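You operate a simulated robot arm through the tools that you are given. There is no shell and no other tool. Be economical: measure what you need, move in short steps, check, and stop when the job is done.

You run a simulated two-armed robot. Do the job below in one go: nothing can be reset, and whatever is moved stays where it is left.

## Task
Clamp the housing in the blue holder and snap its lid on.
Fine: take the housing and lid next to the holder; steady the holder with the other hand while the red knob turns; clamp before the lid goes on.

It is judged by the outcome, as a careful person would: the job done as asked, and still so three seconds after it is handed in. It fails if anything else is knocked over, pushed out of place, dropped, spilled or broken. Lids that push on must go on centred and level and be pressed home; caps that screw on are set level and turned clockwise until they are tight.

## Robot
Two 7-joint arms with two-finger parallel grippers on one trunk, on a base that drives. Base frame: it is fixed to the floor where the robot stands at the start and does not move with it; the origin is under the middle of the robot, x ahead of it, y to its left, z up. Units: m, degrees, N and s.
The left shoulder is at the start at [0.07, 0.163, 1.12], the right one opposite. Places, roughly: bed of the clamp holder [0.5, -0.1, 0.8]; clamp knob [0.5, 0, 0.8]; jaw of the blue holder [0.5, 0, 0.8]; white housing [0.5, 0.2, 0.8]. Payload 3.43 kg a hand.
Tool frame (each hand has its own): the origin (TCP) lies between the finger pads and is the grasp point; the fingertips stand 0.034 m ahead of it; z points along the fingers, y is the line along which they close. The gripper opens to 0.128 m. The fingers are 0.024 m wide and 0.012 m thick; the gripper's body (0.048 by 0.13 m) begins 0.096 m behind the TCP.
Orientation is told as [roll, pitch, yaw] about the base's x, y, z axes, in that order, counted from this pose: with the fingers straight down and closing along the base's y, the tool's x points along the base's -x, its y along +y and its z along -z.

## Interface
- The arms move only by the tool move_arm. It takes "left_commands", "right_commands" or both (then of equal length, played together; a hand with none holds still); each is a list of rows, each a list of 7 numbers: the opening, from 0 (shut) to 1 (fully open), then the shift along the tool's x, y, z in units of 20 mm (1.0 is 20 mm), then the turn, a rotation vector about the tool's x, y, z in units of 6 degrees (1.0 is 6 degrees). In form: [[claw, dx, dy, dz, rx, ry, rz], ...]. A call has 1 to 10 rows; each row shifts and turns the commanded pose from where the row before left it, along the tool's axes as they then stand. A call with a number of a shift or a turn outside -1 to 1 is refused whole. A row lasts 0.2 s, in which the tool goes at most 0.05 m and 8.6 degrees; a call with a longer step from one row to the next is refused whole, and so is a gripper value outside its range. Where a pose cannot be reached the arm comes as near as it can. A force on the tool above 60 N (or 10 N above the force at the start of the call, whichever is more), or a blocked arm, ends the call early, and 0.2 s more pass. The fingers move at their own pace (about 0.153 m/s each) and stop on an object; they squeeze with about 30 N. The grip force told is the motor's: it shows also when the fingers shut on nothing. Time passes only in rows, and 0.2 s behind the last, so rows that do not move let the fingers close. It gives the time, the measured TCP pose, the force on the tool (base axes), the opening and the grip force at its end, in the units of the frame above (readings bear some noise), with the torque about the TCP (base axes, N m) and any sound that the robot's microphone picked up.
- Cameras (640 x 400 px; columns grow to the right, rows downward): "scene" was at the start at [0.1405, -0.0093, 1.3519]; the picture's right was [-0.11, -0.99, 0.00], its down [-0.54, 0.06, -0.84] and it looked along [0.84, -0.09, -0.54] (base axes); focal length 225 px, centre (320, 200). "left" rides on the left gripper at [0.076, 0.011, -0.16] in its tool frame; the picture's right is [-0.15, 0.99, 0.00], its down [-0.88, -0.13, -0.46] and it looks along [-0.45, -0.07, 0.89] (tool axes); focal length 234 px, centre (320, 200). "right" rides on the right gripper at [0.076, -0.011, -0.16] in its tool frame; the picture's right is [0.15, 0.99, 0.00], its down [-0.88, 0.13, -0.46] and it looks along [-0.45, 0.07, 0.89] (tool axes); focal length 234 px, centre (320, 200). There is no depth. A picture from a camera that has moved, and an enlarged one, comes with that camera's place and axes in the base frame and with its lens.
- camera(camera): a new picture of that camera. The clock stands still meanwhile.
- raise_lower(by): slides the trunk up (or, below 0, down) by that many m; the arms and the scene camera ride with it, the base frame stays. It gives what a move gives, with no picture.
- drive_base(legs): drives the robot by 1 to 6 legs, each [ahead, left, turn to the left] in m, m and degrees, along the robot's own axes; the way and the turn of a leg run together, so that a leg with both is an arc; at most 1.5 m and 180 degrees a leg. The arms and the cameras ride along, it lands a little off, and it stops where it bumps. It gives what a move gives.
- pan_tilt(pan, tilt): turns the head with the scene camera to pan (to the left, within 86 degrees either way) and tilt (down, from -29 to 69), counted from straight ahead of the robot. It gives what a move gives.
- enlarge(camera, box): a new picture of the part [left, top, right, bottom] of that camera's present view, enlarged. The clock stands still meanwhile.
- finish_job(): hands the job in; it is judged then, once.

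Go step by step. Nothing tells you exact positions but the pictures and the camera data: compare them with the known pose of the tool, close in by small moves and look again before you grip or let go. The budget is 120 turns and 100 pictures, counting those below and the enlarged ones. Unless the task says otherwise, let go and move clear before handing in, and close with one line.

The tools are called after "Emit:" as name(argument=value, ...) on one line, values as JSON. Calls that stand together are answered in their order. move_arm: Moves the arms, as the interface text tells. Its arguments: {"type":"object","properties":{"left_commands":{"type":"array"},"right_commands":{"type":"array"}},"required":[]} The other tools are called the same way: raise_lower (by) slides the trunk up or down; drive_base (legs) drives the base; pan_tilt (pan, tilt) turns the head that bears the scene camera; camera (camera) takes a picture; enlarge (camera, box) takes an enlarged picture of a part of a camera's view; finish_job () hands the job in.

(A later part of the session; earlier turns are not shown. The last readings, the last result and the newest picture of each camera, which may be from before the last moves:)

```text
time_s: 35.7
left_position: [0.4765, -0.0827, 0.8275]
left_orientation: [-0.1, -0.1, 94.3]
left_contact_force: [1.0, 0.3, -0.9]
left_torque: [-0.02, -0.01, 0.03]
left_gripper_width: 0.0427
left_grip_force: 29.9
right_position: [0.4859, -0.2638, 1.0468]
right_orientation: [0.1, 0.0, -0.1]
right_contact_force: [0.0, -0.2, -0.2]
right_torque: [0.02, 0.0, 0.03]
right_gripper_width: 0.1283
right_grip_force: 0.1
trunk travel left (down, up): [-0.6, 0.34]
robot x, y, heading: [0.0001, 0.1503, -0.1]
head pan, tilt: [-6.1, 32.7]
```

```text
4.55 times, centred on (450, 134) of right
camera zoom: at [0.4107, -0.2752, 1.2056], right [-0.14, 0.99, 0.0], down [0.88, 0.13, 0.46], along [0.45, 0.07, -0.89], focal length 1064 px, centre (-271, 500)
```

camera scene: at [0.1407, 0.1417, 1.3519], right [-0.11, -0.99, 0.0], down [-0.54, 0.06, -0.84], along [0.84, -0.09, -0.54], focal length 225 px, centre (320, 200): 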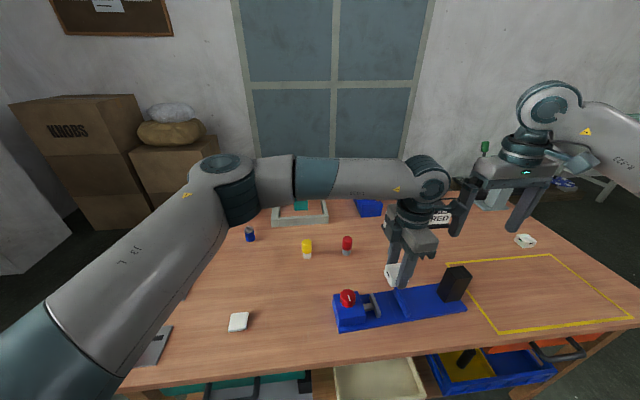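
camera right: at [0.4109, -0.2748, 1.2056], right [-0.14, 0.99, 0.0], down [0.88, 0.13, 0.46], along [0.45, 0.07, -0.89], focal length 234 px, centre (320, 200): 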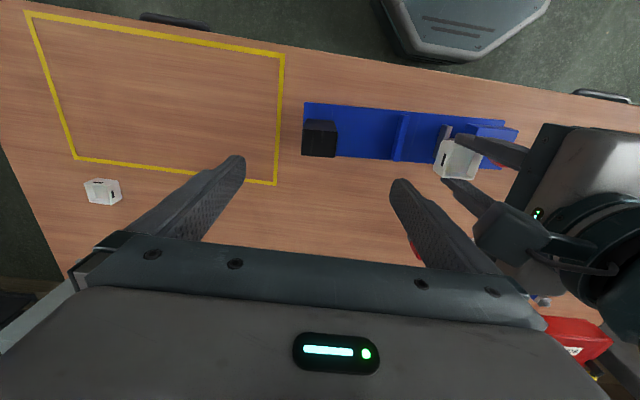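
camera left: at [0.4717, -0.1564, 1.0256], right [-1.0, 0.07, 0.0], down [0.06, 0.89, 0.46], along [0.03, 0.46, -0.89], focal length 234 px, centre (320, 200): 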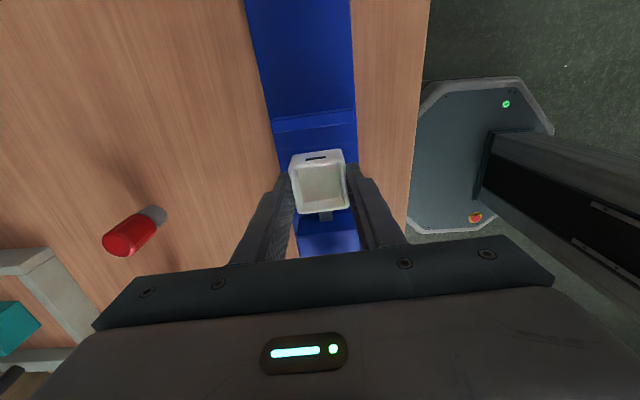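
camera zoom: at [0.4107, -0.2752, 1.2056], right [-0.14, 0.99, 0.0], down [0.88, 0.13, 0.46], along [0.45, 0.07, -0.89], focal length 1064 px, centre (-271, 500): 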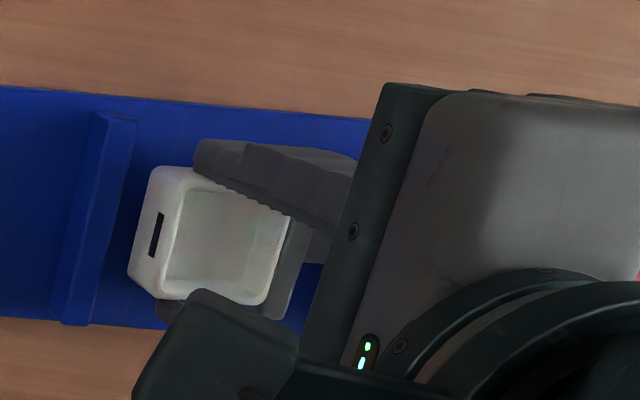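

Alignment looks good. I'm lowering to the bed gently.

Emit:
move_arm(left_commands=[[0.2, 0, -0.08, 0.25, 0, 0, 0], [0.2, 0, 0, 0.2, 0, 0, 0], [0.2, 0, 0, 0.15, 0, 0, 0], [0.2, 0, 0, 0, 0, 0, 0]])

Emit:
enlarge(camera="scene", box=[340, 260, 440, 322])

```text
time_s: 36.7
left_position: [0.4782, -0.0828, 0.8139]
left_orientation: [-0.1, -0.1, 94.4]
left_contact_force: [0.2, 0.9, 0.8]
left_torque: [-0.03, -0.02, -0.02]
left_gripper_width: 0.0427
left_grip_force: 30.0
right_position: [0.4854, -0.2651, 1.0458]
right_orientation: [-0.1, 0.0, -0.1]
right_contact_force: [-0.4, 0.1, -0.6]
right_torque: [-0.05, 0.01, -0.02]
right_gripper_width: 0.128
right_grip_force: 0.1
trunk travel left (down, up): [-0.6, 0.34]
robot x, y, heading: [-0.0013, 0.1476, 0.2]
head pan, tilt: [-6.1, 32.7]
```

```text
6.40 times, centred on (390, 291) of scene
camera zoom: at [0.1403, 0.1414, 1.3519], right [-0.11, -0.99, 0.0], down [-0.54, 0.06, -0.84], along [0.84, -0.09, -0.54], focal length 1438 px, centre (-128, -382)
```

zoom: 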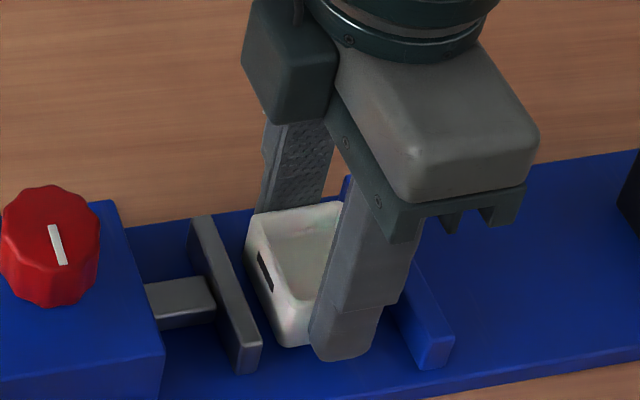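

Emit:
move_arm(left_commands=[[0.2, 0.4, 0, 0, 0, 0, 0], [0.2, 0, 0, 0.1, 0, 0, 0], [0.2, 0, 0, 0.1, 0, 0, 0], [0.2, 0, 0, 0, 0, 0, 0]])

Emit:
enlarge(camera="left", box=[240, 90, 400, 190])

Emit:
enlarge(camera="scene", box=[340, 260, 440, 322])

```text
time_s: 37.7
left_position: [0.4787, -0.0901, 0.8103]
left_orientation: [-0.2, -0.2, 94.3]
left_contact_force: [0.5, 0.2, 3.6]
left_torque: [0.01, 0.02, 0.0]
left_gripper_width: 0.0428
left_grip_force: 30.2
right_position: [0.4869, -0.2643, 1.0462]
right_orientation: [0.0, 0.0, -0.1]
right_contact_force: [0.4, 0.2, -0.6]
right_torque: [0.01, 0.01, -0.04]
right_gripper_width: 0.1282
right_grip_force: 0.0
trunk travel left (down, up): [-0.6, 0.34]
robot x, y, heading: [-0.0031, 0.1495, -0.2]
head pan, tilt: [-6.1, 32.7]
```

```text
4.00 times, centred on (320, 140) of left
camera zoom: at [0.4737, -0.1675, 0.9707], right [-1.0, 0.07, 0.0], down [0.06, 0.89, 0.46], along [0.03, 0.46, -0.89], focal length 937 px, centre (320, 440)
```

zoom: 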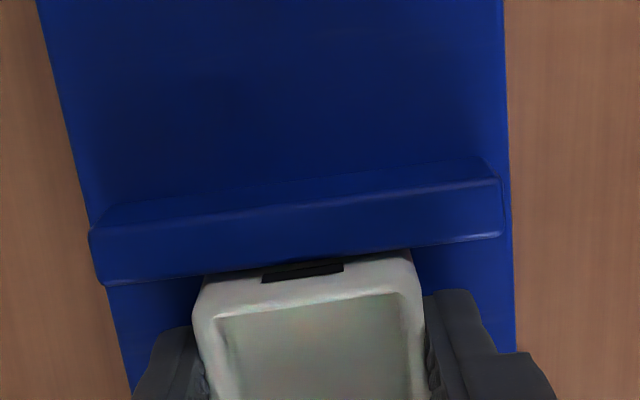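

```text
6.40 times, centred on (390, 291) of scene
camera zoom: at [0.1402, 0.1416, 1.352], right [-0.11, -0.99, 0.0], down [-0.54, 0.06, -0.84], along [0.84, -0.09, -0.54], focal length 1438 px, centre (-128, -382)
```

zoom: 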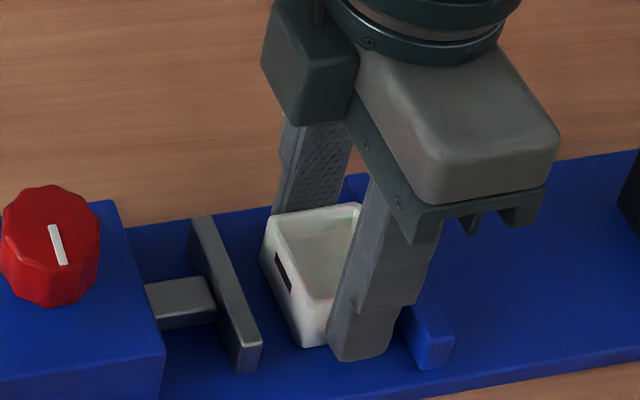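

The housing rests on the bed near the rib. I'm releasing it and lifting away.

Emit:
move_arm(left_commands=[[0.45, 0, 0, 0, 0, 0, 0], [0.6, 0, 0, 0, 0, 0, 0], [0.6, 0, 0, -0.5, 0, 0, 0], [0.6, 0, 0, -1, 0, 0, 0], [0.6, 0, 0, -1, 0, 0, 0], [0.6, 0, 0, -1, 0, 0, 0], [0.6, 0, 0, -1, 0, 0, 0], [0.6, 0, 0, -1, 0, 0, 0], [0.6, 0, 0, 0, 0, 0, 0]])

Emit:
camera(camera="left")

Emit:
enlarge(camera="scene", box=[320, 240, 480, 340])

Emit:
enlarge(camera="right", box=[290, 70, 550, 232])

```text
time_s: 38.9
left_position: [0.4798, -0.0859, 0.8454]
left_orientation: [-0.1, -1.1, 94.6]
left_contact_force: [0.1, 1.0, -3.5]
left_torque: [0.17, 0.05, 0.01]
left_gripper_width: 0.0767
left_grip_force: 0.1
right_position: [0.4867, -0.2621, 1.0539]
right_orientation: [0.7, -0.9, 0.1]
right_contact_force: [-0.8, -1.5, 3.8]
right_torque: [0.24, 0.01, 0.02]
right_gripper_width: 0.1272
right_grip_force: 0.0
trunk travel left (down, up): [-0.6, 0.34]
robot x, y, heading: [-0.0006, 0.1546, 0.1]
head pan, tilt: [-6.1, 32.7]
stopped in row 5 (right hand): the force on the tool passed its limit (the readings are from after the stop); the commanded pose is now the measured one
```

```text
63 pictures are left
camera left: at [0.4749, -0.1653, 1.0043], right [-1.0, 0.07, 0.0], down [0.06, 0.88, 0.47], along [0.03, 0.47, -0.88], focal length 234 px, centre (320, 200)
```

left: 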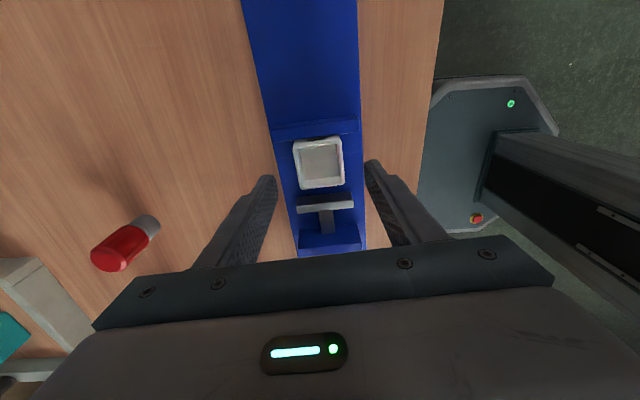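

```text
4.00 times, centred on (400, 290) of scene
camera zoom: at [0.1402, 0.1416, 1.3519], right [-0.11, -0.99, 0.0], down [-0.54, 0.06, -0.84], along [0.84, -0.09, -0.54], focal length 899 px, centre (0, -160)
```

zoom: 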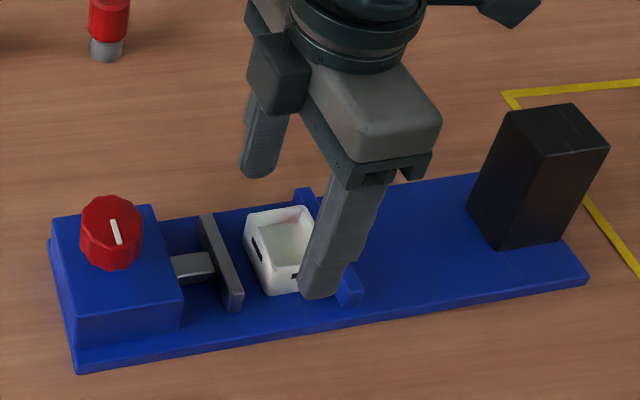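

```text
2.46 times, centred on (420, 151) of right
camera zoom: at [0.409, -0.2754, 1.2114], right [-0.15, 0.99, 0.01], down [0.87, 0.13, 0.47], along [0.46, 0.08, -0.88], focal length 576 px, centre (74, 321)
```

zoom: 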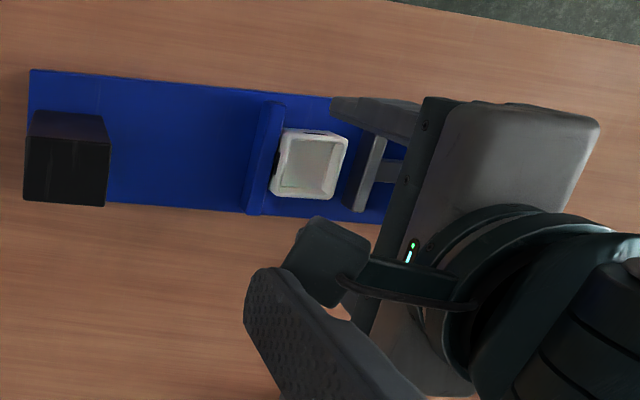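

The left gripper's camera arm brushed the waiting right gripper as it rose. The housing is fine in the holder. I'm moving the right hand away sideways first, then lifting the left toward the knob side.

Emit:
move_arm(right_commands=[[1, 0, -1, 0, 0, 0, 0], [1, 0, -1, 0, 0, 0, 0], [1, 0, -1, 0, 0, 0, 0], [1, 0, -1, 0, 0, 0, 0], [1, 0, 0, 0, 0, 0, 0]])

Emit:
move_arm(left_commands=[[0.6, 0, 0, -1, 0, 0, 0], [0.6, 0, 0, -1, 0, 0, 0], [0.6, 0, 0, -1, 0, 0, 0], [0.6, 0, 0, -1, 0, 0, 0], [0.8, -1, 0, 0, 0, 0, 0], [0.8, -1, 0, 0, 0, 0, 0], [0.8, -1, 0, 0, 0, 0, 0], [0.8, -1, 0, 0, 0, 0, 0], [0.8, -1, 0, 0, 0, 0, 0], [0.8, -1, 0, 0, 0, 0, 0]])

Emit:
camera(camera="left")

Emit:
camera(camera="right")

```text
time_s: 40.1
left_position: [0.481, -0.0837, 0.8462]
left_orientation: [0.0, -1.1, 94.7]
left_contact_force: [-0.7, -1.4, 0.3]
left_torque: [0.01, 0.01, -0.03]
left_gripper_width: 0.0766
left_grip_force: 0.2
right_position: [0.488, -0.3436, 1.0536]
right_orientation: [0.6, -0.8, 0.2]
right_contact_force: [0.0, 0.1, 0.0]
right_torque: [-0.01, 0.01, -0.02]
right_gripper_width: 0.1281
right_grip_force: 0.0
trunk travel left (down, up): [-0.6, 0.34]
robot x, y, heading: [0.0009, 0.1476, -0.3]
head pan, tilt: [-6.1, 32.7]
```

```text
time_s: 42.3
left_position: [0.4713, 0.0343, 0.9286]
left_orientation: [0.0, -1.0, 94.6]
left_contact_force: [1.0, 0.5, -0.5]
left_torque: [-0.04, 0.01, 0.02]
left_gripper_width: 0.1024
left_grip_force: 0.0
right_position: [0.4863, -0.342, 1.0541]
right_orientation: [0.7, -0.8, 0.1]
right_contact_force: [-0.7, -0.1, 0.7]
right_torque: [-0.03, -0.02, 0.0]
right_gripper_width: 0.1279
right_grip_force: 0.1
trunk travel left (down, up): [-0.6, 0.34]
robot x, y, heading: [-0.0006, 0.1517, -0.2]
head pan, tilt: [-6.1, 32.7]
```

```text
60 pictures are left
camera left: at [0.4662, -0.046, 1.0864], right [-1.0, 0.07, 0.0], down [0.06, 0.88, 0.47], along [0.03, 0.47, -0.88], focal length 234 px, centre (320, 200)
```

left: 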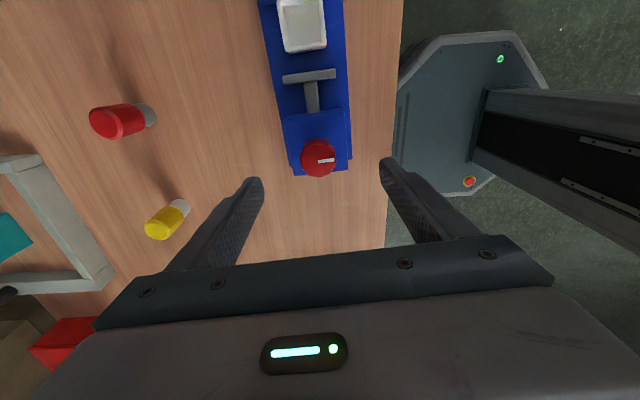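

```text
59 pictures are left
camera right: at [0.4097, -0.3542, 1.2111], right [-0.15, 0.99, 0.01], down [0.87, 0.13, 0.47], along [0.46, 0.08, -0.88], focal length 234 px, centre (320, 200)
```

right: 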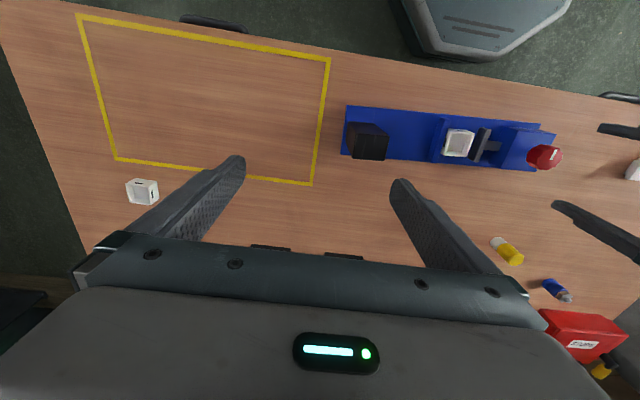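

The housing sits between the jaw and rib, and the left hand is above the knob at about (0.475, 0.033). Now the right hand goes to the black block to steady the holder.

Emit:
move_arm(right_commands=[[1, 0, 0.96, 0, 0.117, 0.133, 0], [1, 0, 0.96, 0, 0, 0, -0.33], [1, 0, 0.96, 0, 0, 0, -0.33], [1, 0, 0.96, 0, 0, 0, 0], [1, 0, 0, 1, 0, 0, 0], [1, 0, 0, 1, 0, 0, 0], [1, 0, 0, 1, 0, 0, 0], [1, 0, 0, 1, 0, 0, 0], [1, 0, 0, 0, 0, 0, 0]], left_commands=[[0.8, 0, 0, 0, -0.17, 0, 0], [0.8, 0, -0.2, 0, 0, 0, 0], [0.8, 0, 0, 0, 0, 0, 0], [0.8, 0, 0, 0, 0, 0, 0], [0.8, 0, 0, 0, 0, 0, 0], [0.8, 0, 0, 0, 0, 0, 0], [0.8, 0, 0, 0, 0, 0, 0], [0.8, 0, 0, 0, 0, 0, 0], [0.8, 0, 0, 0, 0, 0, 0]])

Emit:
camera(camera="right")

Emit:
enlarge(camera="scene", box=[310, 240, 490, 352])

```text
time_s: 44.3
left_position: [0.4752, 0.0321, 0.9282]
left_orientation: [1.0, -1.1, 94.6]
left_contact_force: [-0.1, 0.5, 0.0]
left_torque: [-0.04, 0.0, 0.01]
left_gripper_width: 0.1027
left_grip_force: 0.1
right_position: [0.485, -0.2674, 0.9727]
right_orientation: [0.0, -0.1, 4.0]
right_contact_force: [-0.4, -0.2, -0.1]
right_torque: [-0.01, -0.01, -0.04]
right_gripper_width: 0.128
right_grip_force: 0.1
trunk travel left (down, up): [-0.6, 0.34]
robot x, y, heading: [-0.0015, 0.1514, 0.0]
head pan, tilt: [-6.1, 32.7]
```

```text
58 pictures are left
camera right: at [0.41, -0.2827, 1.132], right [-0.22, 0.98, 0.0], down [0.87, 0.19, 0.46], along [0.45, 0.1, -0.89], focal length 234 px, centre (320, 200)
```

right: 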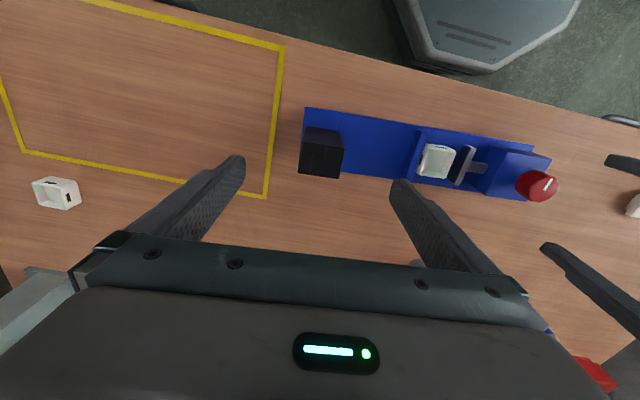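

```text
3.56 times, centred on (400, 296) of scene
camera zoom: at [0.1403, 0.1418, 1.3519], right [-0.11, -0.99, 0.0], down [-0.54, 0.06, -0.84], along [0.84, -0.09, -0.54], focal length 799 px, centre (36, -141)
```

zoom: 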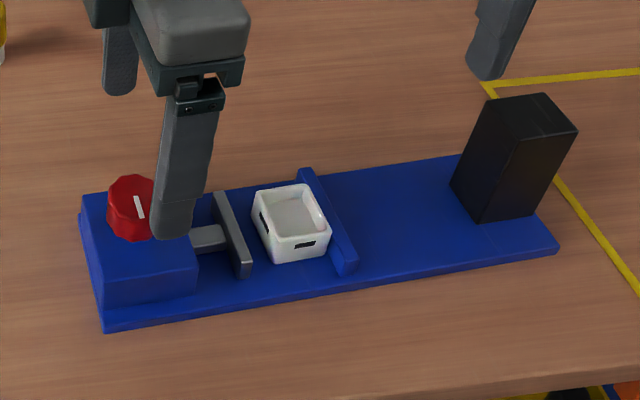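

The tilt correction on the left went the wrong way, so I'm undoing it properly. The right hand descends around the block.

Emit:
move_arm(right_commands=[[1, -0.1, 0.15, 0.8, 0, 0, 0], [1, 0, 0, 0.8, 0, 0, 0], [1, 0, 0, 0.9, 0, 0, 0], [1, 0, 0, 0.9, 0, 0, 0], [1, 0, 0, 0.9, 0, 0, 0], [1, 0, 0, 0.9, 0, 0, 0], [1, 0, 0, 0.9, 0, 0, 0], [1, 0, 0, 0, 0, 0, 0]], left_commands=[[0.8, 0, 0, 0, 0.17, 0.18, 0], [0.8, 0, 0, 0, 0, 0, 0], [0.8, 0, 0, 0, 0, 0, 0], [0.8, 0, 0, 0, 0, 0, 0], [0.8, 0, 0, 0, 0, 0, 0], [0.8, 0, 0, 0, 0, 0, 0], [0.8, 0, 0, 0, 0, 0, 0], [0.8, 0, 0, 0, 0, 0, 0]])

Emit:
camera(camera="right")

Emit:
enlarge(camera="scene", box=[310, 240, 490, 352])

```text
time_s: 46.1
left_position: [0.4748, 0.0326, 0.9289]
left_orientation: [0.0, -0.2, 94.6]
left_contact_force: [0.2, -0.3, 0.1]
left_torque: [0.0, 0.0, -0.01]
left_gripper_width: 0.1024
left_grip_force: 0.0
right_position: [0.4879, -0.2642, 0.8499]
right_orientation: [-0.1, -0.1, 4.1]
right_contact_force: [0.6, -0.3, -0.4]
right_torque: [0.0, 0.01, 0.01]
right_gripper_width: 0.1284
right_grip_force: 0.1
trunk travel left (down, up): [-0.6, 0.34]
robot x, y, heading: [0.0034, 0.153, -0.1]
head pan, tilt: [-6.1, 32.7]
```

```text
56 pictures are left
camera right: at [0.4129, -0.2805, 1.0097], right [-0.22, 0.98, 0.0], down [0.87, 0.19, 0.46], along [0.45, 0.1, -0.89], focal length 234 px, centre (320, 200)
```

right: 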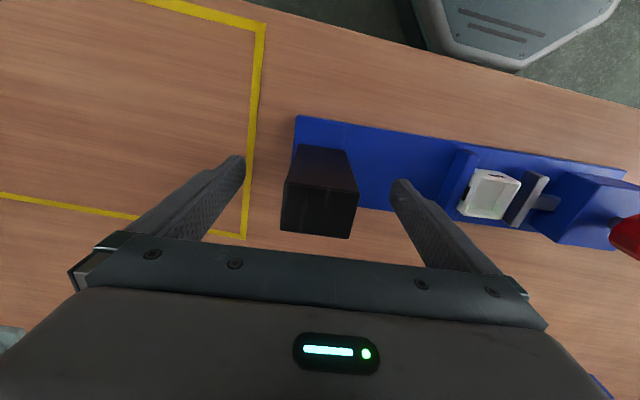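

```text
3.56 times, centred on (400, 296) of scene
camera zoom: at [0.1403, 0.1417, 1.3519], right [-0.11, -0.99, 0.0], down [-0.54, 0.06, -0.84], along [0.84, -0.09, -0.54], focal length 799 px, centre (36, -141)
```

zoom: 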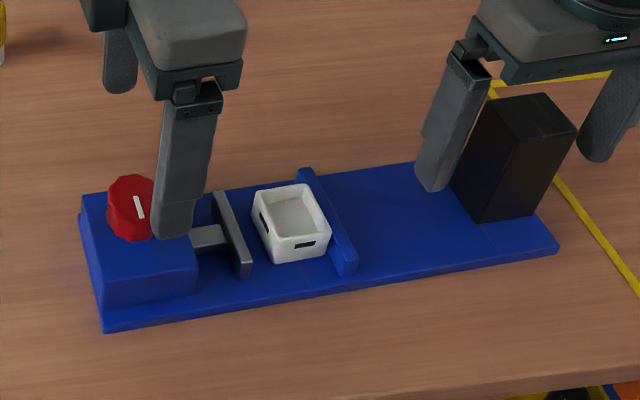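

The right fingers straddle the block, centred. I'm closing on it and watching for any sideways push.

Emit:
move_arm(right_commands=[[0.7, 0, 0, 0, 0, 0, 0], [0.5, 0, 0, 0, 0, 0, 0], [0.3, 0, 0, 0, 0, 0, 0], [0.2, 0, 0, 0, 0, 0, 0], [0.2, 0, 0, 0, 0, 0, 0]])

Emit:
enlarge(camera="scene", box=[310, 240, 490, 352])

Emit:
camera(camera="left")

```text
time_s: 47.3
left_position: [0.474, 0.0334, 0.9284]
left_orientation: [0.0, -0.1, 94.6]
left_contact_force: [0.3, -0.3, 0.3]
left_torque: [-0.02, -0.01, 0.03]
left_gripper_width: 0.1023
left_grip_force: 0.1
right_position: [0.4878, -0.2657, 0.8516]
right_orientation: [-0.1, 0.0, 4.0]
right_contact_force: [0.5, -0.4, 0.3]
right_torque: [0.17, 0.04, -0.32]
right_gripper_width: 0.0497
right_grip_force: 30.6
trunk travel left (down, up): [-0.6, 0.34]
robot x, y, heading: [-0.0013, 0.1525, -0.2]
head pan, tilt: [-6.1, 32.7]
```

```text
3.56 times, centred on (400, 296) of scene
camera zoom: at [0.1405, 0.1414, 1.3519], right [-0.11, -0.99, 0.0], down [-0.54, 0.06, -0.84], along [0.84, -0.09, -0.54], focal length 799 px, centre (36, -141)
```

zoom: 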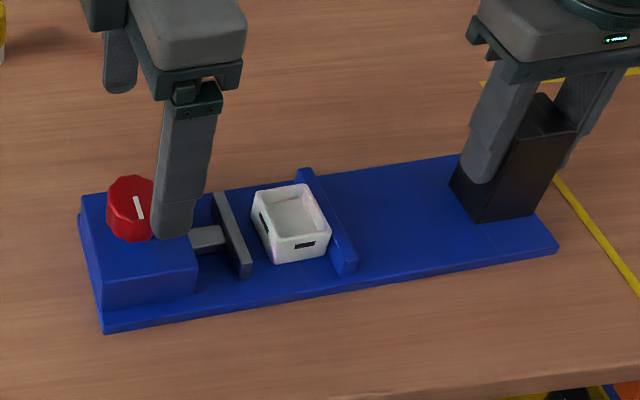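

```text
53 pictures are left
camera left: at [0.4695, -0.044, 1.0882], right [-1.0, 0.07, 0.0], down [0.06, 0.89, 0.46], along [0.03, 0.46, -0.89], focal length 234 px, centre (320, 200)
```

left: 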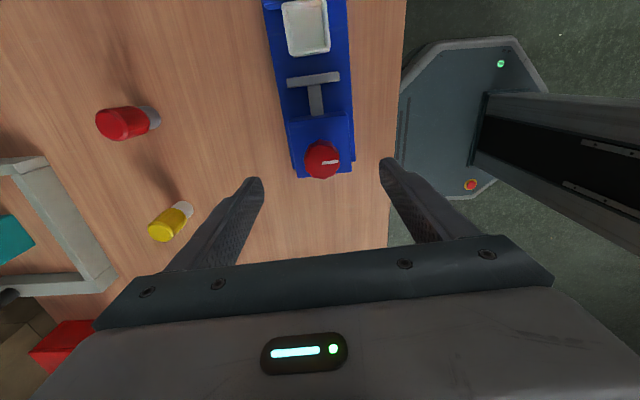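

The holder is gripped and did not move. I'm lowering the left hand around the knob.

Emit:
move_arm(left_commands=[[0.8, -0.05, 0, 0.7, 0, 0, 0], [0.7, 0, 0, 0.7, 0, 0, 0], [0.65, 0, 0, 0.7, 0, 0, 0], [0.65, 0, 0, 0.5, 0, 0, 0], [0.65, 0, 0, 0, 0, 0, 0]])

Emit:
enlarge(camera="scene", box=[320, 260, 400, 310])

Emit:
enlarge(camera="left", box=[220, 80, 420, 230])

```text
time_s: 48.5
left_position: [0.4749, 0.0332, 0.877]
left_orientation: [0.0, -0.1, 94.4]
left_contact_force: [0.0, 0.5, 0.3]
left_torque: [0.0, 0.01, 0.02]
left_gripper_width: 0.0832
left_grip_force: 0.1
right_position: [0.488, -0.2643, 0.8497]
right_orientation: [-0.2, -0.1, 4.1]
right_contact_force: [0.5, 0.3, 0.7]
right_torque: [0.19, 0.0, -0.38]
right_gripper_width: 0.0498
right_grip_force: 30.1
trunk travel left (down, up): [-0.6, 0.34]
robot x, y, heading: [-0.0056, 0.1527, -0.1]
head pan, tilt: [-6.1, 32.7]
```

```text
8.00 times, centred on (360, 285) of scene
camera zoom: at [0.1405, 0.1414, 1.3519], right [-0.11, -0.99, 0.0], down [-0.54, 0.06, -0.84], along [0.84, -0.09, -0.54], focal length 1798 px, centre (0, -480)
```

zoom: 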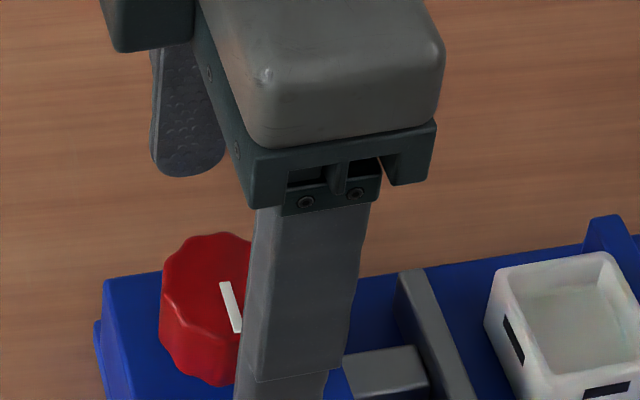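

```text
2.67 times, centred on (320, 155) of left
camera zoom: at [0.4695, -0.0437, 1.0366], right [-1.0, 0.07, 0.0], down [0.06, 0.89, 0.46], along [0.03, 0.46, -0.89], focal length 624 px, centre (320, 320)
```

zoom: 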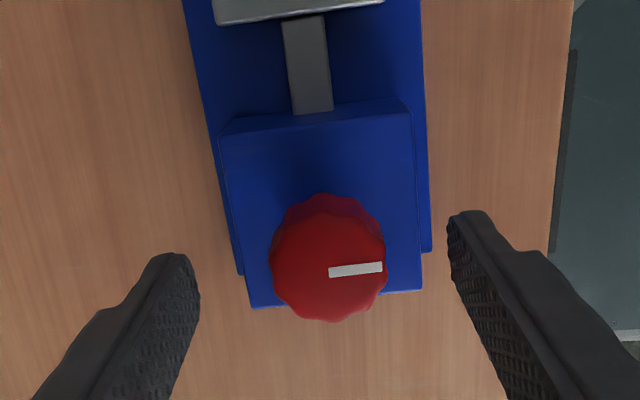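

Emit:
move_arm(left_commands=[[0.6, -0.2, 0.13, 0.5, 0, 0, 0], [0.6, 0, 0, 0.5, 0, 0, 0], [0.6, 0, 0, 0, 0, 0, 0]])

Emit:
enlarge(camera="scene", box=[320, 260, 400, 310])

Emit:
enlarge(camera="left", box=[220, 80, 420, 230])

```text
time_s: 49.3
left_position: [0.4716, 0.0383, 0.856]
left_orientation: [0.0, -0.2, 94.6]
left_contact_force: [-0.4, 0.2, 0.2]
left_torque: [0.02, -0.02, 0.0]
left_gripper_width: 0.0769
left_grip_force: 0.0
right_position: [0.4874, -0.2656, 0.8509]
right_orientation: [-0.1, 0.0, 4.1]
right_contact_force: [0.7, -0.8, 0.2]
right_torque: [0.24, -0.01, -0.36]
right_gripper_width: 0.0497
right_grip_force: 30.1
trunk travel left (down, up): [-0.6, 0.34]
robot x, y, heading: [0.0003, 0.1562, -0.0]
head pan, tilt: [-6.1, 32.7]
```

```text
8.00 times, centred on (360, 285) of scene
camera zoom: at [0.1405, 0.1414, 1.3519], right [-0.11, -0.99, 0.0], down [-0.54, 0.06, -0.84], along [0.84, -0.09, -0.54], focal length 1798 px, centre (0, -480)
```

zoom: 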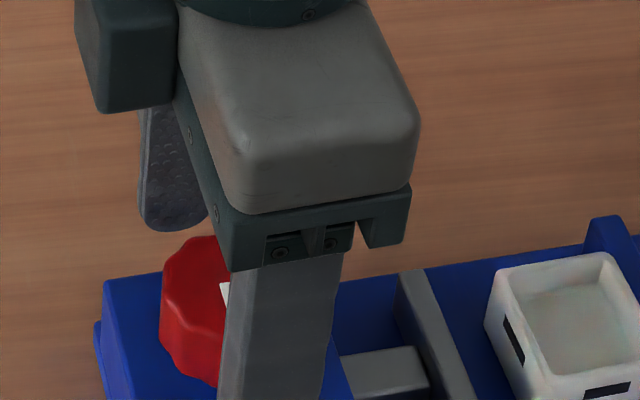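

```text
2.67 times, centred on (320, 155) of left
camera zoom: at [0.4669, -0.0394, 1.0161], right [-1.0, 0.07, 0.0], down [0.06, 0.89, 0.46], along [0.03, 0.46, -0.89], focal length 624 px, centre (320, 320)
```

zoom: 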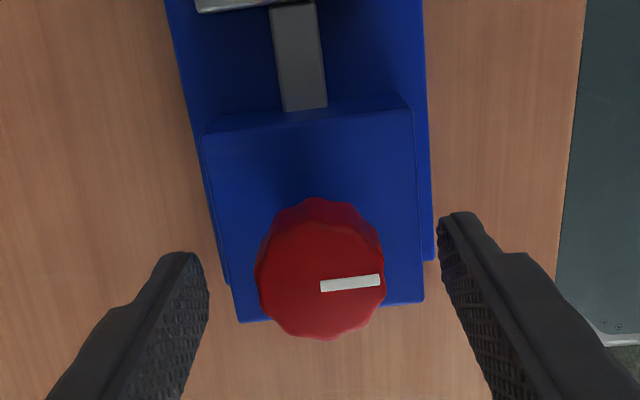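

The knob is centred in the grasp. I'm closing on it.

Emit:
move_arm(left_commands=[[0.45, 0, 0, 0, 0, 0, 0], [0.3, 0, 0, 0, 0, 0, 0], [0.2, 0, 0, 0, 0, 0, 0], [0.2, 0, 0, 0, 0, 0, 0]])

Emit:
move_arm(left_commands=[[0.2, 0, 0, 0, 0, 0, 1], [0.2, 0, 0, 0, 0, 0, 1], [0.2, 0, 0, 0, 0, 0, 1], [0.2, 0, 0, 0, 0, 0, 1], [0.2, 0, 0, 0, 0, 0, 1], [0.2, 0, 0, 0, 0, 0, 0]])

Emit:
enlarge(camera="scene", box=[310, 240, 490, 352])

```text
time_s: 50.3
left_position: [0.4716, 0.0384, 0.8561]
left_orientation: [0.0, -0.1, 94.6]
left_contact_force: [-3.0, 0.4, 1.0]
left_torque: [0.0, 0.05, -0.03]
left_gripper_width: 0.0387
left_grip_force: 29.7
right_position: [0.4859, -0.2648, 0.8504]
right_orientation: [-0.1, 0.0, 3.9]
right_contact_force: [2.9, -0.7, -0.3]
right_torque: [0.26, 0.15, -0.93]
right_gripper_width: 0.0498
right_grip_force: 29.7
trunk travel left (down, up): [-0.6, 0.34]
robot x, y, heading: [-0.0008, 0.1525, 0.1]
head pan, tilt: [-6.1, 32.7]
```

```text
time_s: 51.7
left_position: [0.4698, 0.0372, 0.8558]
left_orientation: [0.1, -0.1, 64.5]
left_contact_force: [1.3, -2.1, -2.8]
left_torque: [0.58, -0.41, -0.04]
left_gripper_width: 0.0382
left_grip_force: 29.6
right_position: [0.4876, -0.2642, 0.85]
right_orientation: [0.0, 0.0, 4.1]
right_contact_force: [-0.4, 1.6, 3.8]
right_torque: [0.4, 0.42, 0.26]
right_gripper_width: 0.0501
right_grip_force: 30.1
trunk travel left (down, up): [-0.6, 0.34]
robot x, y, heading: [-0.0023, 0.1514, -0.0]
head pan, tilt: [-6.1, 32.7]
```

```text
3.56 times, centred on (400, 296) of scene
camera zoom: at [0.1404, 0.1414, 1.3519], right [-0.11, -0.99, 0.0], down [-0.54, 0.06, -0.84], along [0.84, -0.09, -0.54], focal length 799 px, centre (36, -141)
```

zoom: 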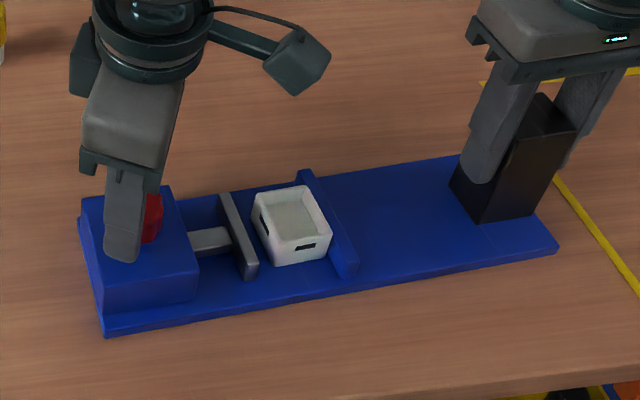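

Clockwise moves the jaw toward the housing. I'm continuing in small turns.

Emit:
move_arm(left_commands=[[0.2, 0, 0, 0, 0, 0, 1], [0.2, 0, 0, 0, 0, 0, 1], [0.2, 0, 0, 0, 0, 0, 1], [0.2, 0, 0, 0, 0, 0, 1], [0.2, 0, 0, 0, 0, 0, 1], [0.2, 0, 0, 0, 0, 0, 0]])

Emit:
enlarge(camera="scene", box=[310, 240, 490, 352])

```text
time_s: 53.1
left_position: [0.4704, 0.0371, 0.8554]
left_orientation: [0.0, 0.0, 34.5]
left_contact_force: [2.8, -14.2, -0.8]
left_torque: [-0.06, -0.28, 0.0]
left_gripper_width: 0.0381
left_grip_force: 29.8
right_position: [0.4877, -0.264, 0.8502]
right_orientation: [0.1, 0.1, 4.2]
right_contact_force: [-2.9, 13.9, 4.5]
right_torque: [0.52, 0.23, 0.55]
right_gripper_width: 0.0498
right_grip_force: 30.1
trunk travel left (down, up): [-0.6, 0.34]
robot x, y, heading: [0.0015, 0.1505, -0.1]
head pan, tilt: [-6.1, 32.7]
```

```text
3.56 times, centred on (400, 296) of scene
camera zoom: at [0.1403, 0.1415, 1.3519], right [-0.11, -0.99, 0.0], down [-0.54, 0.06, -0.84], along [0.84, -0.09, -0.54], focal length 799 px, centre (36, -141)
```

zoom: 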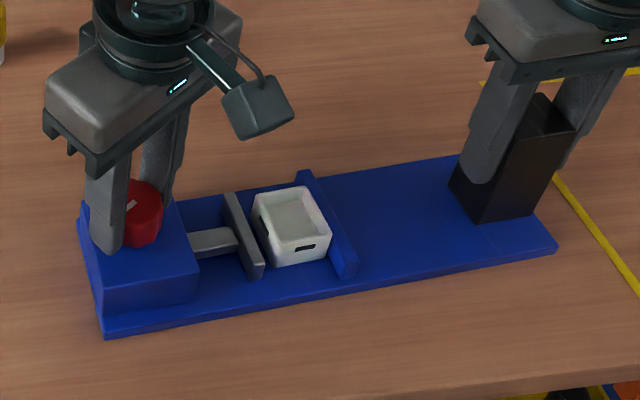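

Emit:
move_arm(left_commands=[[0.2, 0.03, -0.04, 0, 0, 0, 1], [0.2, 0, 0, 0, 0, 0, 1], [0.2, 0, 0, 0, 0, 0, 1], [0.2, 0, 0, 0, 0, 0, 1], [0.2, 0, 0, 0, 0, 0, 0]])

Emit:
enlarge(camera="scene", box=[310, 240, 490, 352])

```text
time_s: 54.3
left_position: [0.47, 0.0369, 0.8574]
left_orientation: [0.1, 0.0, 10.5]
left_contact_force: [4.0, -19.3, -0.2]
left_torque: [-0.26, -0.07, 0.02]
left_gripper_width: 0.0386
left_grip_force: 30.5
right_position: [0.4877, -0.2637, 0.8505]
right_orientation: [0.0, 0.0, 4.0]
right_contact_force: [-3.3, 20.5, 4.4]
right_torque: [0.66, 0.18, 0.6]
right_gripper_width: 0.0498
right_grip_force: 29.8
trunk travel left (down, up): [-0.6, 0.34]
robot x, y, heading: [-0.001, 0.1504, 0.1]
head pan, tilt: [-6.1, 32.7]
```

```text
3.56 times, centred on (400, 296) of scene
camera zoom: at [0.1404, 0.1415, 1.3519], right [-0.11, -0.99, 0.0], down [-0.54, 0.06, -0.84], along [0.84, -0.09, -0.54], focal length 799 px, centre (36, -141)
```

zoom: 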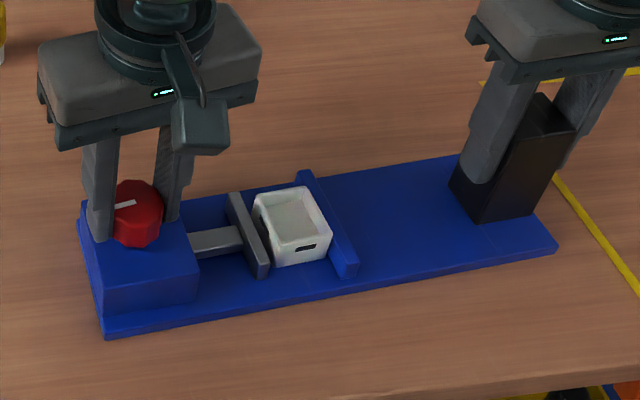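

Emit:
move_arm(left_commands=[[0.2, 0.02, -0.12, 0, 0, 0, 0.5], [0.2, 0, 0, 0, 0, 0, 1], [0.2, 0, 0, 0, 0, 0, 1], [0.2, 0, 0, 0, 0, 0, 1], [0.2, 0, 0, 0, 0, 0, 0]])

Emit:
enlarge(camera="scene", box=[350, 260, 430, 310])

```text
time_s: 55.5
left_position: [0.4713, 0.0335, 0.8558]
left_orientation: [0.1, 0.2, -10.5]
left_contact_force: [2.1, -9.6, -1.0]
left_torque: [-0.29, -0.25, -0.03]
left_gripper_width: 0.0382
left_grip_force: 30.0
right_position: [0.4877, -0.2647, 0.8514]
right_orientation: [-0.1, 0.0, 4.0]
right_contact_force: [-2.0, 8.3, 3.1]
right_torque: [0.73, 0.23, 0.53]
right_gripper_width: 0.05
right_grip_force: 30.0
trunk travel left (down, up): [-0.6, 0.34]
robot x, y, heading: [-0.0016, 0.1536, 0.1]
head pan, tilt: [-6.1, 32.7]
```

```text
8.00 times, centred on (390, 285) of scene
camera zoom: at [0.1404, 0.1414, 1.3519], right [-0.11, -0.99, 0.0], down [-0.54, 0.06, -0.84], along [0.84, -0.09, -0.54], focal length 1798 px, centre (-240, -480)
```

zoom: 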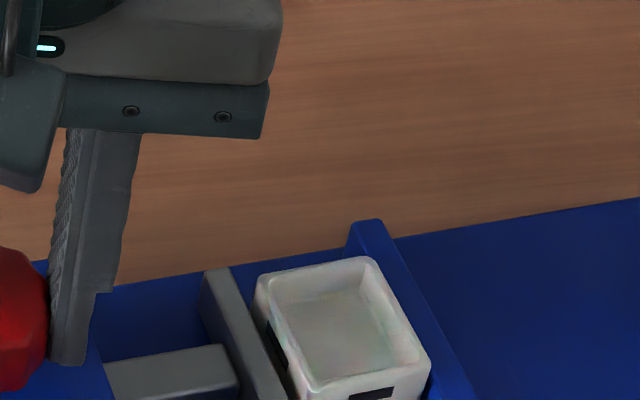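

Emit:
move_arm(left_commands=[[0.2, 0, -0.04, 0, 0, 0, 1], [0.2, 0, 0, 0, 0, 0, 1], [0.2, 0, 0, 0, 0, 0, 1], [0.2, 0, 0, 0, 0, 0, 1], [0.2, 0, 0, 0, 0, 0, 1], [0.2, 0, 0, 0, 0, 0, 0]])

Emit:
enlarge(camera="scene", box=[350, 260, 430, 310])

```text
time_s: 56.9
left_position: [0.4709, 0.0335, 0.8566]
left_orientation: [0.1, 0.2, -40.6]
left_contact_force: [-1.4, -4.0, 2.2]
left_torque: [-0.37, -0.08, -0.02]
left_gripper_width: 0.0384
left_grip_force: 30.4
right_position: [0.4861, -0.2643, 0.85]
right_orientation: [-0.1, 0.0, 3.9]
right_contact_force: [1.9, 3.7, 0.5]
right_torque: [0.09, 0.02, -0.46]
right_gripper_width: 0.0499
right_grip_force: 29.6
trunk travel left (down, up): [-0.6, 0.34]
robot x, y, heading: [0.0006, 0.1507, -0.2]
head pan, tilt: [-6.1, 32.7]
```

```text
8.00 times, centred on (390, 285) of scene
camera zoom: at [0.1403, 0.1415, 1.3519], right [-0.11, -0.99, 0.0], down [-0.54, 0.06, -0.84], along [0.84, -0.09, -0.54], focal length 1798 px, centre (-240, -480)
```

zoom: 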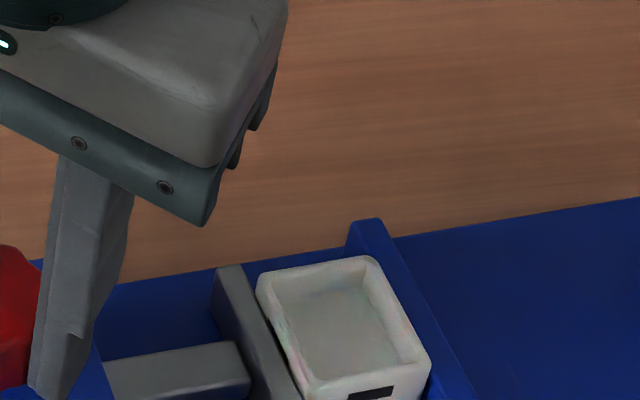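

The jaw is nearly touching the housing. I'm continuing until it tightens.

Emit:
move_arm(left_commands=[[0.2, 0, 0, 0, 0, 0, 1], [0.2, 0, 0, 0, 0, 0, 1], [0.2, 0, 0, 0, 0, 0, 1], [0.2, 0, 0, 0, 0, 0, 0]])

Emit:
enlarge(camera="scene", box=[350, 260, 430, 310])

```text
time_s: 57.9
left_position: [0.4718, 0.0331, 0.8559]
left_orientation: [0.0, 0.1, -58.4]
left_contact_force: [-2.7, -5.9, 0.5]
left_torque: [-0.24, 0.02, 0.51]
left_gripper_width: 0.0384
left_grip_force: 29.8
right_position: [0.4878, -0.2651, 0.8516]
right_orientation: [0.0, 0.1, 4.1]
right_contact_force: [2.4, 6.4, -0.1]
right_torque: [0.25, -0.07, -0.91]
right_gripper_width: 0.0498
right_grip_force: 29.9
trunk travel left (down, up): [-0.6, 0.34]
robot x, y, heading: [0.0018, 0.1494, -0.2]
head pan, tilt: [-6.1, 32.7]
```

```text
8.00 times, centred on (390, 285) of scene
camera zoom: at [0.1404, 0.1414, 1.3519], right [-0.11, -0.99, 0.0], down [-0.54, 0.06, -0.84], along [0.84, -0.09, -0.54], focal length 1798 px, centre (-240, -480)
```

zoom: 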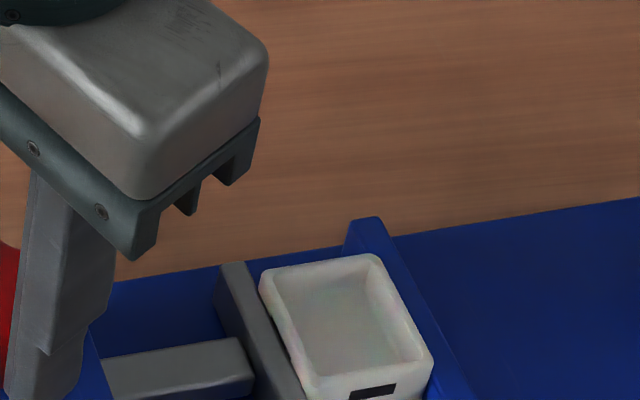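

The torque is rising to 0.5 N·m and the housing is seated against the rib. I'm turning a little further.

Emit:
move_arm(left_commands=[[0.2, 0, 0, 0, 0, 0, 0.7], [0.2, 0, 0, 0, 0, 0, 0.7], [0.2, 0, 0, 0, 0, 0, 0]])

Emit:
enlarge(camera="scene", box=[320, 255, 440, 330])

```text
time_s: 58.7
left_position: [0.4711, 0.0345, 0.856]
left_orientation: [0.0, 0.2, -66.9]
left_contact_force: [-1.4, 1.5, 0.4]
left_torque: [0.07, 0.08, 0.47]
left_gripper_width: 0.0391
left_grip_force: 30.3
right_position: [0.4875, -0.2651, 0.8498]
right_orientation: [-0.2, 0.1, 4.0]
right_contact_force: [1.4, 0.2, -0.3]
right_torque: [0.49, -0.2, -0.84]
right_gripper_width: 0.0498
right_grip_force: 30.4
trunk travel left (down, up): [-0.6, 0.34]
robot x, y, heading: [0.0003, 0.15, -0.0]
head pan, tilt: [-6.1, 32.7]
```

```text
5.33 times, centred on (380, 292) of scene
camera zoom: at [0.1405, 0.1415, 1.3519], right [-0.11, -0.99, 0.0], down [-0.54, 0.06, -0.84], along [0.84, -0.09, -0.54], focal length 1198 px, centre (0, -293)
```

zoom: 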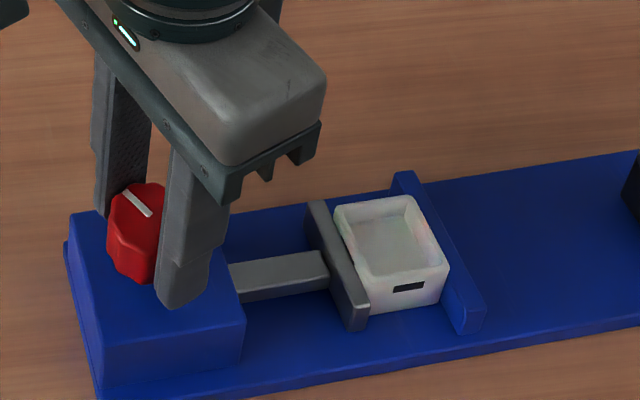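

Emit:
enlarge(camera="left", box=[220, 80, 420, 230])

Emit:
enlarge(camera="right", box=[400, 100, 640, 250])

```text
2.67 times, centred on (320, 155) of left
camera zoom: at [0.4521, 0.1075, 1.0168], right [0.97, 0.25, 0.0], down [0.23, -0.86, 0.45], along [0.12, -0.44, -0.89], focal length 624 px, centre (320, 320)
```

zoom: 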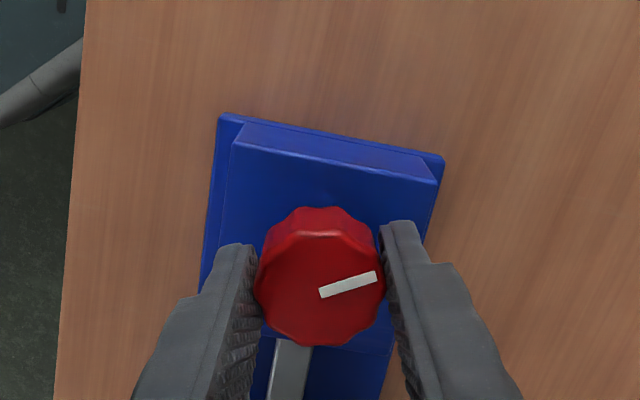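

```text
2.67 times, centred on (520, 175) of right
camera zoom: at [0.413, -0.2808, 1.0098], right [-0.22, 0.98, 0.0], down [0.87, 0.19, 0.46], along [0.45, 0.1, -0.89], focal length 624 px, centre (-213, 267)
```

zoom: 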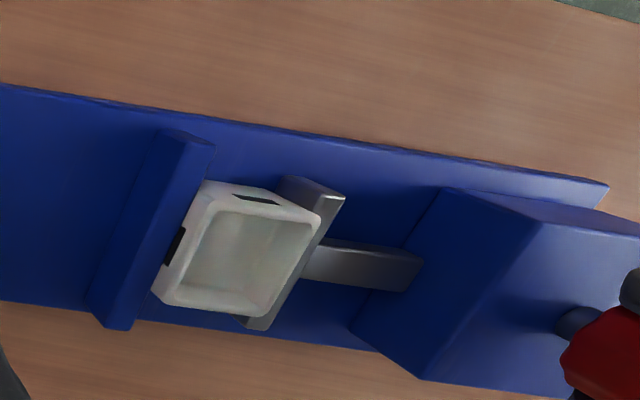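

The knob has begun slipping in the fingers (the pointer lags the hand by about 11°), which suggests it is tight. I'll test with one more small turn.

Emit:
move_arm(left_commands=[[0, 0, 0, 0.1, 0, 0, 0], [0, 0, 0, 0, 0, 0, 0.8], [0, 0, 0, 0, 0, 0, 0.8], [0, 0, 0, 0, 0, 0, 0]])

Emit:
enlarge(camera="left", box=[220, 80, 420, 230])

```text
time_s: 59.7
left_position: [0.4706, 0.0342, 0.8546]
left_orientation: [0.0, 0.0, -76.4]
left_contact_force: [2.4, 1.2, 7.5]
left_torque: [-0.09, -0.04, 0.17]
left_gripper_width: 0.0386
left_grip_force: 29.9
right_position: [0.4869, -0.2658, 0.8513]
right_orientation: [-0.1, 0.0, 4.1]
right_contact_force: [0.4, -3.9, 0.3]
right_torque: [0.19, -0.31, -0.43]
right_gripper_width: 0.0498
right_grip_force: 29.8
trunk travel left (down, up): [-0.6, 0.34]
robot x, y, heading: [0.0014, 0.1494, 0.1]
head pan, tilt: [-6.1, 32.7]
```

```text
2.67 times, centred on (320, 155) of left
camera zoom: at [0.4644, 0.1092, 1.0151], right [1.0, 0.09, 0.0], down [0.08, -0.89, 0.45], along [0.04, -0.45, -0.89], focal length 624 px, centre (320, 320)
```

zoom: 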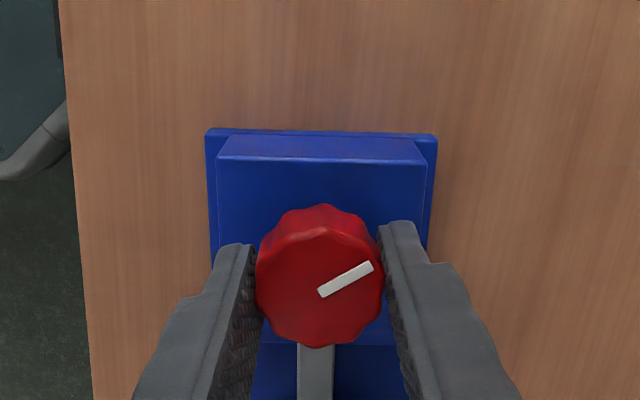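

The knob no longer turns under full grip, so the clamp is tight. I'm releasing the knob and lifting, then releasing the block.

Emit:
move_arm(left_commands=[[0.5, 0, 0, 0, 0, 0, 0], [0.6, 0, 0, 0, 0, 0, 0], [0.6, 0, 0, -0.5, 0, 0, 0], [0.6, 0, 0, -1, 0, 0, 0], [0.6, 0, 0, -1, 0, 0, 0], [0.6, 0, 0, -1, 0, 0, 0], [0.6, 0, 0, -1, 0, 0, 0], [0.6, 0, 0, 0, 0, 0, 0]])

Emit:
move_arm(right_commands=[[0.5, 0, 0, 0, 0, 0, 0], [0.8, 0, 0, 0, 0, 0, 0], [1, 0, 0, 0, 0, 0, 0], [1, 0, 0, -1, 0, 0, 0], [1, 0, 0, -1, 0, 0, 0], [1, 0, 0, -1, 0, 0, 0], [1, 0, 0, -1, 0, 0, 0], [1, 0, 0, -1, 0, 0, 0], [1, 0, 0, -1, 0, 0, 0], [1, 0, 0, -1, 0, 0, 0]])

Emit:
move_arm(right_commands=[[1, 0, -1, -1, 0, 0, 0], [1, 0, -1, -1, 0, 0, 0], [1, 0, -1, -1, 0, 0, 0], [1, 0, -1, -1, 0, 0, 0], [1, 0, -1, 0, 0, 0, 0], [1, 0, -1, 0, 0, 0, 0], [1, 0, -1, 0, 0, 0, 0]], left_commands=[[0.8, -1, 0, 0, 0, 0, -1], [0.8, 0, 0, 0, 0, 0, -1], [0.8, 0, 0, 0, 0, 0, -1], [0.8, 0, 0, 0, 0, 0, -1], [0.8, 0, 0, 0, 0, 0, -1], [0.8, 0, 0, 0, 0, 0, -1], [0.8, 0, 0, 0, 0, 0, -1]])

Emit:
enlarge(camera="scene", box=[310, 240, 490, 352])

```text
time_s: 61.5
left_position: [0.4713, 0.0329, 0.9445]
left_orientation: [0.0, 0.1, -76.4]
left_contact_force: [0.6, -0.3, 0.5]
left_torque: [0.0, 0.02, -0.01]
left_gripper_width: 0.0767
left_grip_force: 0.1
right_position: [0.4874, -0.2645, 0.8507]
right_orientation: [-0.1, 0.0, 4.1]
right_contact_force: [-0.4, -0.4, 1.1]
right_torque: [0.27, 0.05, -0.16]
right_gripper_width: 0.0498
right_grip_force: 29.6
trunk travel left (down, up): [-0.6, 0.34]
robot x, y, heading: [-0.0014, 0.1501, 0.0]
head pan, tilt: [-6.1, 32.7]
```

```text
time_s: 63.7
left_position: [0.4711, 0.0344, 0.9448]
left_orientation: [0.1, 0.2, -76.4]
left_contact_force: [-0.4, -0.6, -0.3]
left_torque: [0.01, -0.01, -0.02]
left_gripper_width: 0.0766
left_grip_force: 0.1
right_position: [0.4859, -0.263, 0.9913]
right_orientation: [-0.1, 0.0, 4.0]
right_contact_force: [-0.2, -0.4, 0.5]
right_torque: [-0.01, -0.02, 0.0]
right_gripper_width: 0.1279
right_grip_force: 0.1
trunk travel left (down, up): [-0.6, 0.34]
robot x, y, heading: [0.0005, 0.1493, 0.0]
head pan, tilt: [-6.1, 32.7]
```

```text
time_s: 65.3
left_position: [0.4752, 0.0133, 0.9444]
left_orientation: [0.1, 0.0, -34.3]
left_contact_force: [0.3, 0.0, 0.2]
left_torque: [0.03, 0.01, 0.04]
left_gripper_width: 0.1025
left_grip_force: 0.1
right_position: [0.4974, -0.4024, 1.0704]
right_orientation: [0.0, 0.0, 4.1]
right_contact_force: [0.3, 0.2, -0.4]
right_torque: [0.01, -0.01, -0.02]
right_gripper_width: 0.1282
right_grip_force: 0.0
trunk travel left (down, up): [-0.6, 0.34]
robot x, y, heading: [-0.0028, 0.15, -0.1]
head pan, tilt: [-6.1, 32.7]
```

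```text
3.56 times, centred on (400, 296) of scene
camera zoom: at [0.1404, 0.1411, 1.3519], right [-0.11, -0.99, 0.0], down [-0.54, 0.06, -0.84], along [0.84, -0.09, -0.54], focal length 799 px, centre (36, -141)
```

zoom: 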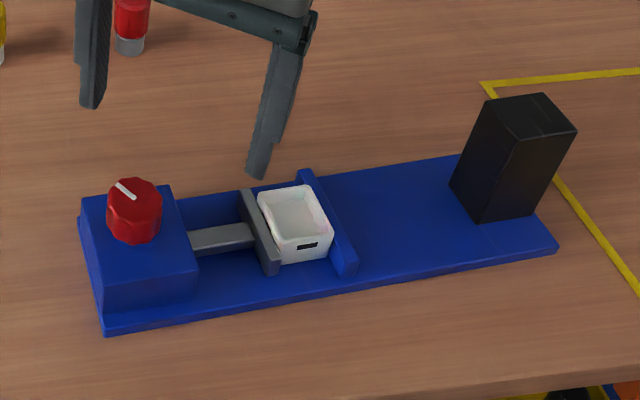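

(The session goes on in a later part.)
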